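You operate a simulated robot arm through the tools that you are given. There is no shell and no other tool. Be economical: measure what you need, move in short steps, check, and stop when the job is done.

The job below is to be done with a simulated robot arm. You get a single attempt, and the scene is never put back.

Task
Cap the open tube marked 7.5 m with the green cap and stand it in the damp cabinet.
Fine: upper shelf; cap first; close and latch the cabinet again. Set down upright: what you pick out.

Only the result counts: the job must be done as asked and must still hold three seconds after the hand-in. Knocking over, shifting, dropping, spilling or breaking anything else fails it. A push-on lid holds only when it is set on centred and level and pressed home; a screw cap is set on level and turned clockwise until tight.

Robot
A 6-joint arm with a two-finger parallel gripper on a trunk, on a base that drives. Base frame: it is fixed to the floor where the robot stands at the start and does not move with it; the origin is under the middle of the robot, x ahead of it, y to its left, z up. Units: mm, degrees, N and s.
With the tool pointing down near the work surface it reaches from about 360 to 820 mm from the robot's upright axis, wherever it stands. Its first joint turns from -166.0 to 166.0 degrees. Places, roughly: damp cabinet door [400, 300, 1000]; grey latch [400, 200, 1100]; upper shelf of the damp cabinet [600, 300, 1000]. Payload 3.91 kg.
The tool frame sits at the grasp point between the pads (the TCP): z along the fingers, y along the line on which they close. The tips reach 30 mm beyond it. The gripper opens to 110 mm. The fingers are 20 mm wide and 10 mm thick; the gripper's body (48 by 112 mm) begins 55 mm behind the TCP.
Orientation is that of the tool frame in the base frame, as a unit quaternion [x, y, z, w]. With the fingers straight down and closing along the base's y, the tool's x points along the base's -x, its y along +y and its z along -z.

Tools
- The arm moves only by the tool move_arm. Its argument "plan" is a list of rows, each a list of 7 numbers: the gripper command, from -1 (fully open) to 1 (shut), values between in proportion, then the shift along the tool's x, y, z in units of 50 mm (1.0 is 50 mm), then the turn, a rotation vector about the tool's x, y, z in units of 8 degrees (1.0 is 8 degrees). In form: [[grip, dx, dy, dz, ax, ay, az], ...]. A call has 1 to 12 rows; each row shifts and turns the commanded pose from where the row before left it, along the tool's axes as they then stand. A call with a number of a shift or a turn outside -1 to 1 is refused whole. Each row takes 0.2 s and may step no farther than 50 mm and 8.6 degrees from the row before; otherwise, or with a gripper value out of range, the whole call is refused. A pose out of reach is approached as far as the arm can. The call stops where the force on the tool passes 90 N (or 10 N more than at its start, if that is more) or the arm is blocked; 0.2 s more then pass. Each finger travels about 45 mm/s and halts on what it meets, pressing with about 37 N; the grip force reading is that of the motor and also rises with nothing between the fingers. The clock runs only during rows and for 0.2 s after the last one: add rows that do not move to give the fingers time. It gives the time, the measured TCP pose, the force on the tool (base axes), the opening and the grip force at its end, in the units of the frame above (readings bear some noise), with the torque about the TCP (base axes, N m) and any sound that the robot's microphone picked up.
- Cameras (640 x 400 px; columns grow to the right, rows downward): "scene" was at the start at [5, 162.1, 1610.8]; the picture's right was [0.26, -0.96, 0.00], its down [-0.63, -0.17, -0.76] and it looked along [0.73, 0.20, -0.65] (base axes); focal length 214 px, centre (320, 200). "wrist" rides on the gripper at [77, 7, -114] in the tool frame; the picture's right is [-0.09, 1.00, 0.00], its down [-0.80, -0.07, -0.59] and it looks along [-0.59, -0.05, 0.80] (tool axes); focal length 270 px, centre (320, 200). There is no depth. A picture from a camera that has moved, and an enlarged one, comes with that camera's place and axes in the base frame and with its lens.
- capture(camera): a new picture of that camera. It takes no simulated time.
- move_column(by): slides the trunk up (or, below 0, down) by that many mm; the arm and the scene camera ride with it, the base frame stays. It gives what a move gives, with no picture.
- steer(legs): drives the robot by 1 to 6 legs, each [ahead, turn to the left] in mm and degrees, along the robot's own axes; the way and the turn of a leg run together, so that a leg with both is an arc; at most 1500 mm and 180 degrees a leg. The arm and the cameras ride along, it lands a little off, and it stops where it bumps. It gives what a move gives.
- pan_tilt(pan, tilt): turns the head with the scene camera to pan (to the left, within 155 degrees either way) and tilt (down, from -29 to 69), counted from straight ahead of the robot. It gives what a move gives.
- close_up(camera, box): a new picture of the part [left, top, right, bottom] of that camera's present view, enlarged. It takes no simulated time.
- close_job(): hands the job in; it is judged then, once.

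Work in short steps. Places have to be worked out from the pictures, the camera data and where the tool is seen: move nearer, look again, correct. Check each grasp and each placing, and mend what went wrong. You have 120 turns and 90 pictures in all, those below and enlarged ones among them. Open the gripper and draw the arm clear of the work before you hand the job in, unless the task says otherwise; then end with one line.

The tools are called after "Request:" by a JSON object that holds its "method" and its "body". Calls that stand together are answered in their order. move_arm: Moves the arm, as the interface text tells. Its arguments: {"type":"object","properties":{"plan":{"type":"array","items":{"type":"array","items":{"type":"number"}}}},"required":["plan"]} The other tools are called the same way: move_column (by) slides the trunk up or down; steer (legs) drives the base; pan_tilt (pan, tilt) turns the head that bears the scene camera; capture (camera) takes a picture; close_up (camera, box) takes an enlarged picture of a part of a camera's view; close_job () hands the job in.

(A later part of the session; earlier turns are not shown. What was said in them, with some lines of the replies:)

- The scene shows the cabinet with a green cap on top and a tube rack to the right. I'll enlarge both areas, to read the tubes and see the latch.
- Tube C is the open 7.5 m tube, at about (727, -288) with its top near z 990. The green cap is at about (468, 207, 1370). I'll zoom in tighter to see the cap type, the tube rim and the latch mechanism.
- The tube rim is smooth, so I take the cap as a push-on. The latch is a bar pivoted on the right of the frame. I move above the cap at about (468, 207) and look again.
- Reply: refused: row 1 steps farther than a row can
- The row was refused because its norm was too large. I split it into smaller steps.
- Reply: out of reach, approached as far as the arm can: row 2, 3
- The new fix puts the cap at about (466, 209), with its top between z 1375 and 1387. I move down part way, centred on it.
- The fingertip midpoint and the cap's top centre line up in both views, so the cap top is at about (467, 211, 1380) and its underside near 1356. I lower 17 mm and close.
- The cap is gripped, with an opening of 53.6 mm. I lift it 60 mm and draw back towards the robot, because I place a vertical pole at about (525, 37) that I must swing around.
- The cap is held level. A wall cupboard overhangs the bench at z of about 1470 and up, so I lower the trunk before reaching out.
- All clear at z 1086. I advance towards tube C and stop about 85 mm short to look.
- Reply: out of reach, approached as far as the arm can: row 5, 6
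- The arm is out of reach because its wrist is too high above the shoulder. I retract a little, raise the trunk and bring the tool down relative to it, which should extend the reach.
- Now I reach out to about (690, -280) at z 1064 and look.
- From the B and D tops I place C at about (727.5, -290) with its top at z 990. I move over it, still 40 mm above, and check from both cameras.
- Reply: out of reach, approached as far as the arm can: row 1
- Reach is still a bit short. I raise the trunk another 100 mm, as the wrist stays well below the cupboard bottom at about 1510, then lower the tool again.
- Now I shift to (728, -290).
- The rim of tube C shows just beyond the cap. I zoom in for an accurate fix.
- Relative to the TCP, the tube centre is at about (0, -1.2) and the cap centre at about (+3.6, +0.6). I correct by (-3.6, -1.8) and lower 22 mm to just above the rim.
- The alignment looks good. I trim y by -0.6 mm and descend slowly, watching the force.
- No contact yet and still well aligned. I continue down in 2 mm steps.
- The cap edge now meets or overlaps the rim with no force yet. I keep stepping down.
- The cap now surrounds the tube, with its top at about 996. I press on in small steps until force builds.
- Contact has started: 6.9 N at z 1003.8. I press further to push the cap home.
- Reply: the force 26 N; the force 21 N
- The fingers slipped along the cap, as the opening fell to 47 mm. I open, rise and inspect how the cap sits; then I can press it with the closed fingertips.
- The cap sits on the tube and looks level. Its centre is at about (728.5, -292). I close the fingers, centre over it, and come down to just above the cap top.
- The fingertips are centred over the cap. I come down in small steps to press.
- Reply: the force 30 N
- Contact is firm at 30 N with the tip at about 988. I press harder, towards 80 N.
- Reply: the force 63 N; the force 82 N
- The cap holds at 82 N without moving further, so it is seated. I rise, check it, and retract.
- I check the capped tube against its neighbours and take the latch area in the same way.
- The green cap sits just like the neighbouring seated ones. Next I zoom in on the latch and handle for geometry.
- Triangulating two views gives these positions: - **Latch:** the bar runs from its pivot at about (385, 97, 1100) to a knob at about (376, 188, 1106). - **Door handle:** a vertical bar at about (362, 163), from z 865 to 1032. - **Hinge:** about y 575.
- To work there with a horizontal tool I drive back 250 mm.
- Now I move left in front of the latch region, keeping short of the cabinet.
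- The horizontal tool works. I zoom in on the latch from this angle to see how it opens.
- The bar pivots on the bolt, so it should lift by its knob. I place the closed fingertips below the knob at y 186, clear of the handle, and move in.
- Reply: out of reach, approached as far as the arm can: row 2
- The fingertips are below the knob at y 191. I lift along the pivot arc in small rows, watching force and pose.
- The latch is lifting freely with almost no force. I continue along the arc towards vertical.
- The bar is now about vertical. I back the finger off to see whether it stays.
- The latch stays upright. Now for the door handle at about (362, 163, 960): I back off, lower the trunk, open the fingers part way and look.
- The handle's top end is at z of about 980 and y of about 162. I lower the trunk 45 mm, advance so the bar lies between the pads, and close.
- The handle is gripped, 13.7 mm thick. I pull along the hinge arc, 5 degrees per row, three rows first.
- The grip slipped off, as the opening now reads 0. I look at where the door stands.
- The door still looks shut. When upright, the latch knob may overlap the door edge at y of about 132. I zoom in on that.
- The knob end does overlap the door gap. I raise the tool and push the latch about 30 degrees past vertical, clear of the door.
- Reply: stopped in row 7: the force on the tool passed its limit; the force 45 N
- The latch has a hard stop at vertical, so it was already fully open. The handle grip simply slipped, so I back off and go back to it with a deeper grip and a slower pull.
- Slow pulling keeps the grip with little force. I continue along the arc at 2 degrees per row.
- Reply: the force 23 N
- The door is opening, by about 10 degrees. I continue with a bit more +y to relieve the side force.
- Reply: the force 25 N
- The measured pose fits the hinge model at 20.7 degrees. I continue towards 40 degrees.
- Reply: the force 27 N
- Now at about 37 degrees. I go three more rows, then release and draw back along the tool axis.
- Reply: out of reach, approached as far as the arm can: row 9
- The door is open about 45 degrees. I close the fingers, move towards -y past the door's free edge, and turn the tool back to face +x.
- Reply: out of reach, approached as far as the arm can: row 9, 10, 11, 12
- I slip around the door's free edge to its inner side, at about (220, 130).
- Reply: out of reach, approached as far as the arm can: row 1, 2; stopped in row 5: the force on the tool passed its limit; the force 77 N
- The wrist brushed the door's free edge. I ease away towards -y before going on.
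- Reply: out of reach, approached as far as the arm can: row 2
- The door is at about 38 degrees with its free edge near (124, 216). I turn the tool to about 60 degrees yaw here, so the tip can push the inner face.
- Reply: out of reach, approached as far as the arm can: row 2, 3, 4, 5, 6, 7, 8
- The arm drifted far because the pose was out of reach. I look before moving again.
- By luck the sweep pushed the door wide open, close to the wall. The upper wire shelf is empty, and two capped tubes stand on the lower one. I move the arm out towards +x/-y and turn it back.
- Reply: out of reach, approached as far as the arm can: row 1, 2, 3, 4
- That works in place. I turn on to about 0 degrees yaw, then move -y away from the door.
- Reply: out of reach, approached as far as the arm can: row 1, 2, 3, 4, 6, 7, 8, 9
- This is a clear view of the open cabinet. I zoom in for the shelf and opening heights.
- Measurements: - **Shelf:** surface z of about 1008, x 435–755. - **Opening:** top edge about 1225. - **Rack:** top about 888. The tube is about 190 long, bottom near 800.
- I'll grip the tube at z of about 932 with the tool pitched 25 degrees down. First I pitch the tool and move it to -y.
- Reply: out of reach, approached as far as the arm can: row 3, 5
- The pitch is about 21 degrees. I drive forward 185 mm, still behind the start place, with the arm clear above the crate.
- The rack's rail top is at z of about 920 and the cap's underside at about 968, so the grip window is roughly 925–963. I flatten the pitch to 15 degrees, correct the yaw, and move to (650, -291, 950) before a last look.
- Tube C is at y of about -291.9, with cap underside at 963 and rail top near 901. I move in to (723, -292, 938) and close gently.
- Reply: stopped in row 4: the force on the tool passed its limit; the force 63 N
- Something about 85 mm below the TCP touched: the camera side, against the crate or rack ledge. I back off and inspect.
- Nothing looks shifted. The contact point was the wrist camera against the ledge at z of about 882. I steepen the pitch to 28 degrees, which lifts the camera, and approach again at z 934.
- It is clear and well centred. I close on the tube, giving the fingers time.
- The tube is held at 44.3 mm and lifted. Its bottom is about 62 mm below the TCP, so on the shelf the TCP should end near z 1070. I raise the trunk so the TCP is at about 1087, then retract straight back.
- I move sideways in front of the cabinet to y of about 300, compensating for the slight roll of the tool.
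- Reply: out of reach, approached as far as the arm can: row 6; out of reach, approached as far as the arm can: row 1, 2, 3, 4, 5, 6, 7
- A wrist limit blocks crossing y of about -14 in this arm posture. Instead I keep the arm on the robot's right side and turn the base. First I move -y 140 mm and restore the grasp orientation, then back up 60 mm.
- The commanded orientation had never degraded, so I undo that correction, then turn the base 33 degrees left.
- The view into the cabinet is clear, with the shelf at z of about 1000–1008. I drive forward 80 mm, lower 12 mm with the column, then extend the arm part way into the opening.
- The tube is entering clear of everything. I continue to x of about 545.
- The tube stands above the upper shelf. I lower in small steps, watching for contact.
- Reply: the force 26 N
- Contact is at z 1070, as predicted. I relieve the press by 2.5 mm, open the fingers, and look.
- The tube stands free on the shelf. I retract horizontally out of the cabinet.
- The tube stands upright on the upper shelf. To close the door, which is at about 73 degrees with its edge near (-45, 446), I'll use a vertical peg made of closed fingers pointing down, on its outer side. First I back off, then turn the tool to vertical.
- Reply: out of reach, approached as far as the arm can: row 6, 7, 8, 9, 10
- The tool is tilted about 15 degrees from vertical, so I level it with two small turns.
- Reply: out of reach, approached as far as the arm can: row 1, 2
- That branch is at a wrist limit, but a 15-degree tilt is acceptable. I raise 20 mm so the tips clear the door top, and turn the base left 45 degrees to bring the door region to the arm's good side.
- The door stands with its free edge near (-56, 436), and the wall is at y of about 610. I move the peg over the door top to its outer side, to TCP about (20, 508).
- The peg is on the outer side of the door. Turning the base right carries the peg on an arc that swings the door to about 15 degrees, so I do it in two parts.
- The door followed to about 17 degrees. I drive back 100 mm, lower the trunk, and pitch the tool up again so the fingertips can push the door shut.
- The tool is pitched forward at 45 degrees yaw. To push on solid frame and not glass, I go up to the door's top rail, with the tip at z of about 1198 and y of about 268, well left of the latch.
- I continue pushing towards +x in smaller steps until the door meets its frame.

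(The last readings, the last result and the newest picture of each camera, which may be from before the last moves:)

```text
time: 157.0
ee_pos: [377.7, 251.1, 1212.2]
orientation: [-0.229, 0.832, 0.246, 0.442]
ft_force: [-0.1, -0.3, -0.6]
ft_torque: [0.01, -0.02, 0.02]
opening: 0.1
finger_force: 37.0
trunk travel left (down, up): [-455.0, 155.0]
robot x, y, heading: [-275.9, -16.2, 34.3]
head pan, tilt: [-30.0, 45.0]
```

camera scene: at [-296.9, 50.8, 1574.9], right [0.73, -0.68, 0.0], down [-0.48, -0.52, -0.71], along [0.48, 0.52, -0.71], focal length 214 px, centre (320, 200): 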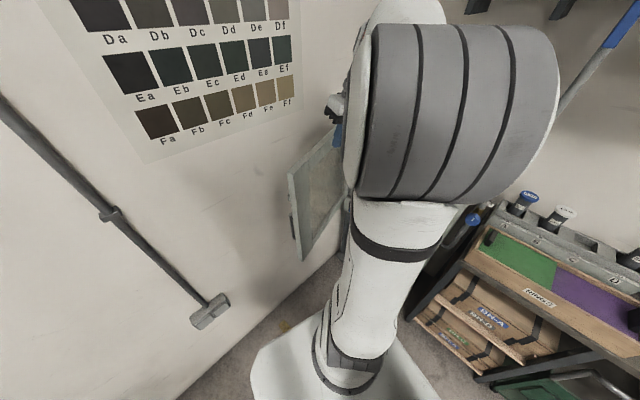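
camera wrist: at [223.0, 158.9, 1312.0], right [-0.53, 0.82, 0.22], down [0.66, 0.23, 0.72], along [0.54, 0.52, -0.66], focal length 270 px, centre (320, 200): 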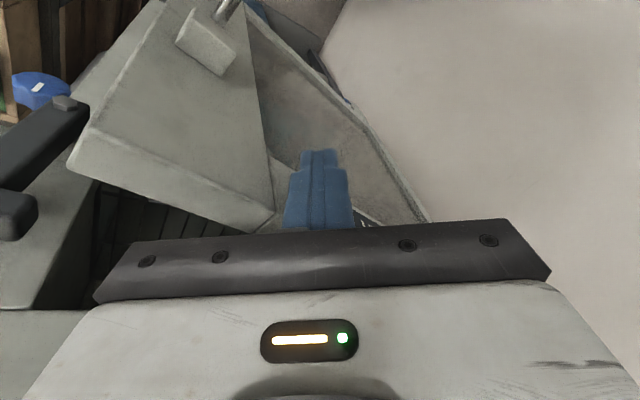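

Request:
{"method": "move_arm", "body": {"plan": [[1, -0.04, -0.048, 0.05, 0, 0, 0], [1, -0.04, -0.048, 0.05, 0, 0, 0], [1, 0, 0, 0, 0, 0, 0]]}}

Request:
{"method": "capture", "body": {"camera": "wrist"}}

```text
time: 157.8
ee_pos: [385.7, 250.3, 1210.9]
orientation: [-0.23, 0.831, 0.247, 0.442]
ft_force: [-2.7, -0.3, -0.8]
ft_torque: [-0.03, 0.01, 0.01]
opening: 0.0
finger_force: 36.9
trunk travel left (down, up): [-455.0, 155.0]
robot x, y, heading: [-280.5, -14.3, 34.4]
head pan, tilt: [-30.0, 45.0]
```

```text
3 pictures are left
camera wrist: at [271.2, 173.5, 1203.3], right [-0.55, 0.78, 0.28], down [0.08, -0.29, 0.95], along [0.83, 0.55, 0.1], focal length 270 px, centre (320, 200)
```

wrist: 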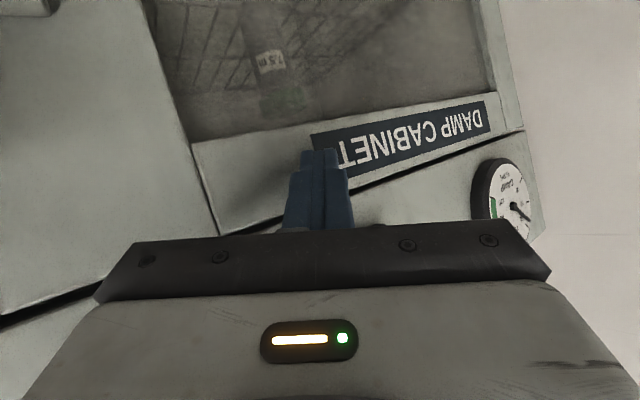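

The door is nearly shut, and the 7.5 m tube shows upright through the window. I push a few mm more until it seats.

Request:
{"method": "move_arm", "body": {"plan": [[1, -0.04, -0.048, 0.05, 0, 0, 0], [1, -0.04, -0.048, 0.05, 0, 0, 0], [1, 0, 0, 0, 0, 0, 0]]}}

Request:
{"method": "move_arm", "body": {"plan": [[1, -0.03, -0.036, 0.037, 0, 0, 0], [1, -0.03, -0.036, 0.037, 0, 0, 0], [1, 0, 0, 0, 0, 0, 0]]}}

```text
time: 158.6
ee_pos: [386.5, 250.5, 1211.9]
orientation: [-0.231, 0.832, 0.247, 0.44]
ft_force: [-47.3, -9.3, -17.4]
ft_torque: [-0.29, 0.9, 0.34]
opening: 0.0
finger_force: 37.3
trunk travel left (down, up): [-455.0, 155.0]
robot x, y, heading: [-282.7, -18.4, 34.5]
head pan, tilt: [-30.0, 45.0]
```

```text
time: 159.4
ee_pos: [386.3, 250.7, 1211.7]
orientation: [-0.234, 0.831, 0.25, 0.438]
ft_force: [-79.2, -15.7, -23.8]
ft_torque: [-0.47, 1.41, 0.64]
opening: 0.0
finger_force: 37.1
trunk travel left (down, up): [-455.0, 155.0]
robot x, y, heading: [-274.1, -14.2, 34.4]
head pan, tilt: [-30.0, 45.0]
```

The door is seated, rigid at 79 N. I back off, then go right past the latch to its -y side, lowering to z of about 1172.

Request:
{"method": "move_arm", "body": {"plan": [[1, 0.319, 0.38, -0.393, 0, 0, 0], [1, 0.319, 0.38, -0.393, 0, 0, 0], [1, 0.319, 0.38, -0.393, 0, 0, 0], [1, 0.134, -0.633, -0.504, 0, 0, 0], [1, 0.134, -0.633, -0.504, 0, 0, 0], [1, 0.134, -0.633, -0.504, 0, 0, 0], [1, 0.134, -0.633, -0.504, 0, 0, 0], [1, 0.134, -0.633, -0.504, 0, 0, 0], [1, 0, 0, 0, 0, 0, 0]]}}

Request:
{"method": "move_column", "body": {"by": -40}}

```text
time: 161.4
ee_pos: [303.6, 49.7, 1214.1]
orientation: [-0.23, 0.831, 0.246, 0.442]
ft_force: [-0.1, -0.9, 0.7]
ft_torque: [0.01, 0.01, -0.02]
opening: 0.1
finger_force: 36.8
trunk travel left (down, up): [-455.0, 155.0]
robot x, y, heading: [-280.4, -16.0, 34.3]
head pan, tilt: [-30.0, 45.0]
```

```text
time: 162.2
ee_pos: [304.4, 48.9, 1174.7]
orientation: [-0.23, 0.831, 0.247, 0.442]
ft_force: [1.0, -0.5, 0.3]
ft_torque: [0.02, -0.01, -0.01]
opening: 0.2
finger_force: 37.1
trunk travel left (down, up): [-415.0, 195.0]
robot x, y, heading: [-278.7, -12.8, 34.4]
head pan, tilt: [-30.0, 45.0]
```

Request:
{"method": "move_arm", "body": {"plan": [[1, -0.238, -0.369, 0.319, 0, 0, 0], [1, -0.238, -0.369, 0.319, 0, 0, 0], [1, 0, 0, 0, 0, 0, 0]]}}

Request:
{"method": "capture", "body": {"camera": "wrist"}}

```text
time: 163.0
ee_pos: [357.4, 45.0, 1173.5]
orientation: [-0.23, 0.831, 0.246, 0.442]
ft_force: [0.6, 0.2, 0.6]
ft_torque: [-0.01, 0.03, -0.02]
opening: 0.0
finger_force: 36.6
trunk travel left (down, up): [-415.0, 195.0]
robot x, y, heading: [-280.5, -16.5, 34.3]
head pan, tilt: [-30.0, 45.0]
```

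```text
2 pictures are left
camera wrist: at [244.0, -33.1, 1165.2], right [-0.55, 0.78, 0.28], down [0.08, -0.29, 0.95], along [0.83, 0.55, 0.1], focal length 270 px, centre (320, 200)
```

wrist: 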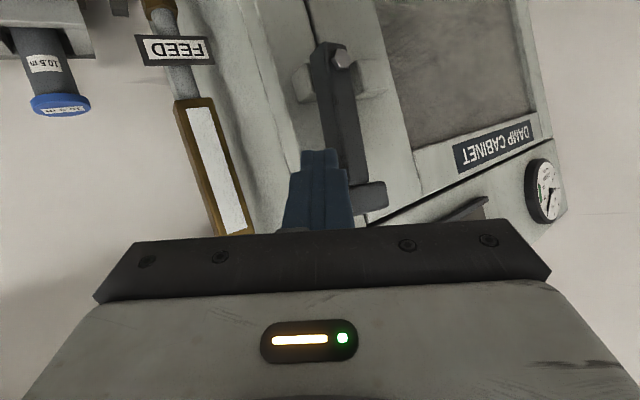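

The finger is on the -y side of the upright bar, as planned. I sweep it over along the pivot arc, first half.

Request:
{"method": "move_arm", "body": {"plan": [[1, 0.015, 0.121, 0.129, 0, 0, 0], [1, -0.139, 0.275, 0.154, 0, 0, 0], [1, -0.073, 0.267, 0.199, 0, 0, 0], [1, 0.015, 0.23, 0.235, 0, 0, 0], [1, 0.086, 0.199, 0.262, 0, 0, 0], [1, 0, 0, 0, 0, 0, 0]]}}

```text
time: 164.4
ee_pos: [359.0, 116.7, 1162.9]
orientation: [-0.23, 0.832, 0.246, 0.442]
ft_force: [0.4, -0.8, 0.2]
ft_torque: [0.04, 0.03, 0.0]
opening: 0.0
finger_force: 36.9
trunk travel left (down, up): [-415.0, 195.0]
robot x, y, heading: [-276.5, -13.9, 34.0]
head pan, tilt: [-30.0, 45.0]
```

Request:
{"method": "move_arm", "body": {"plan": [[1, 0.144, 0.155, 0.267, 0, 0, 0], [1, 0.225, 0.077, 0.257, 0, 0, 0], [1, 0.109, 0.017, 0.105, 0, 0, 0], [1, 0, 0, 0, 0, 0, 0]]}}

Request:
{"method": "capture", "body": {"camera": "wrist"}}

```text
time: 165.4
ee_pos: [356.6, 140.2, 1134.9]
orientation: [-0.229, 0.83, 0.245, 0.446]
ft_force: [11.6, -7.7, 30.4]
ft_torque: [0.09, -0.91, -0.31]
opening: 0.0
finger_force: 37.5
trunk travel left (down, up): [-415.0, 195.0]
robot x, y, heading: [-278.8, -15.6, 34.2]
head pan, tilt: [-30.0, 45.0]
```

```text
1 pictures are left
camera wrist: at [242.8, 62.9, 1124.9], right [-0.55, 0.79, 0.28], down [0.07, -0.29, 0.95], along [0.83, 0.55, 0.11], focal length 270 px, centre (320, 200)
```

wrist: 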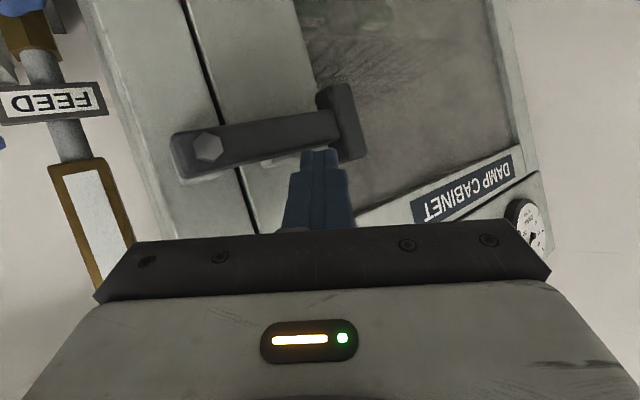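

Projecting the picture puts the knob at about (370, 178, 1101), level with the pivot at z 1100, and the 30 N stop confirms it is latched. I lift off, draw the arm well clear and open the gripper.

Request:
{"method": "move_arm", "body": {"plan": [[1, -0.2, 0.05, -0.12, 0, 0, 0], [1, 0.2, 0.24, -0.25, 0, 0, 0], [1, 0.403, 0.48, -0.497, 0, 0, 0], [1, 0.403, 0.48, -0.497, 0, 0, 0], [-0.6, 0, 0, 0, 0, 0, 0], [-0.6, 0, 0, 0, 0, 0, 0], [-0.6, 0, 0, 0, 0, 0, 0], [-0.6, 0, 0, 0, 0, 0, 0]]}}

Request:
{"method": "steer", "body": {"legs": [[-150, 0]]}}

Request:
{"method": "pan_tilt", "body": {"pan": -8, "tilt": 22}}

Request:
{"method": "close_up", "body": {"camera": "scene", "box": [220, 100, 500, 330]}}

```text
time: 167.2
ee_pos: [258.2, 142.7, 1142.4]
orientation: [-0.23, 0.832, 0.246, 0.441]
ft_force: [-0.2, -0.7, 0.1]
ft_torque: [-0.01, -0.02, -0.01]
opening: 86.5
finger_force: 0.1
trunk travel left (down, up): [-415.0, 195.0]
robot x, y, heading: [-280.2, -16.6, 34.1]
head pan, tilt: [-30.0, 45.0]
```

```text
time: 168.6
ee_pos: [133.3, 54.2, 1141.8]
orientation: [-0.228, 0.832, 0.245, 0.443]
ft_force: [-0.1, 0.5, -0.7]
ft_torque: [0.0, 0.01, 0.01]
opening: 87.9
finger_force: 0.1
trunk travel left (down, up): [-415.0, 195.0]
robot x, y, heading: [-404.5, -98.6, 34.4]
head pan, tilt: [-30.0, 45.0]
```

```text
time: 169.5
ee_pos: [134.6, 54.5, 1142.5]
orientation: [-0.227, 0.832, 0.245, 0.443]
ft_force: [0.0, -0.7, -0.3]
ft_torque: [0.0, -0.03, 0.0]
opening: 88.0
finger_force: 0.1
trunk travel left (down, up): [-415.0, 195.0]
robot x, y, heading: [-403.2, -96.9, 34.3]
head pan, tilt: [-8.0, 22.0]
```

```text
1.74 times, centred on (360, 215) of scene
camera zoom: at [-467.6, 22.5, 1490.2], right [0.44, -0.9, 0.0], down [-0.34, -0.17, -0.93], along [0.83, 0.41, -0.38], focal length 373 px, centre (250, 174)
```

zoom: 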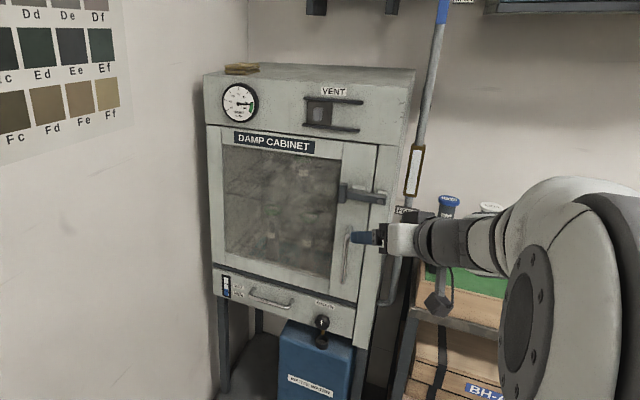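

The picture shows the door shut, the latch bar level across it and the arm clear with the gripper open. I hand in.

Request:
{"method": "close_job", "body": {}}

```text
The job is handed in.
```

I capped the 7.5 m tube with the green cap, stood it upright on the upper shelf of the damp cabinet, closed and latched the door, and handed the job in; the wrist camera bumped something by the rack once, and nothing looked shifted.
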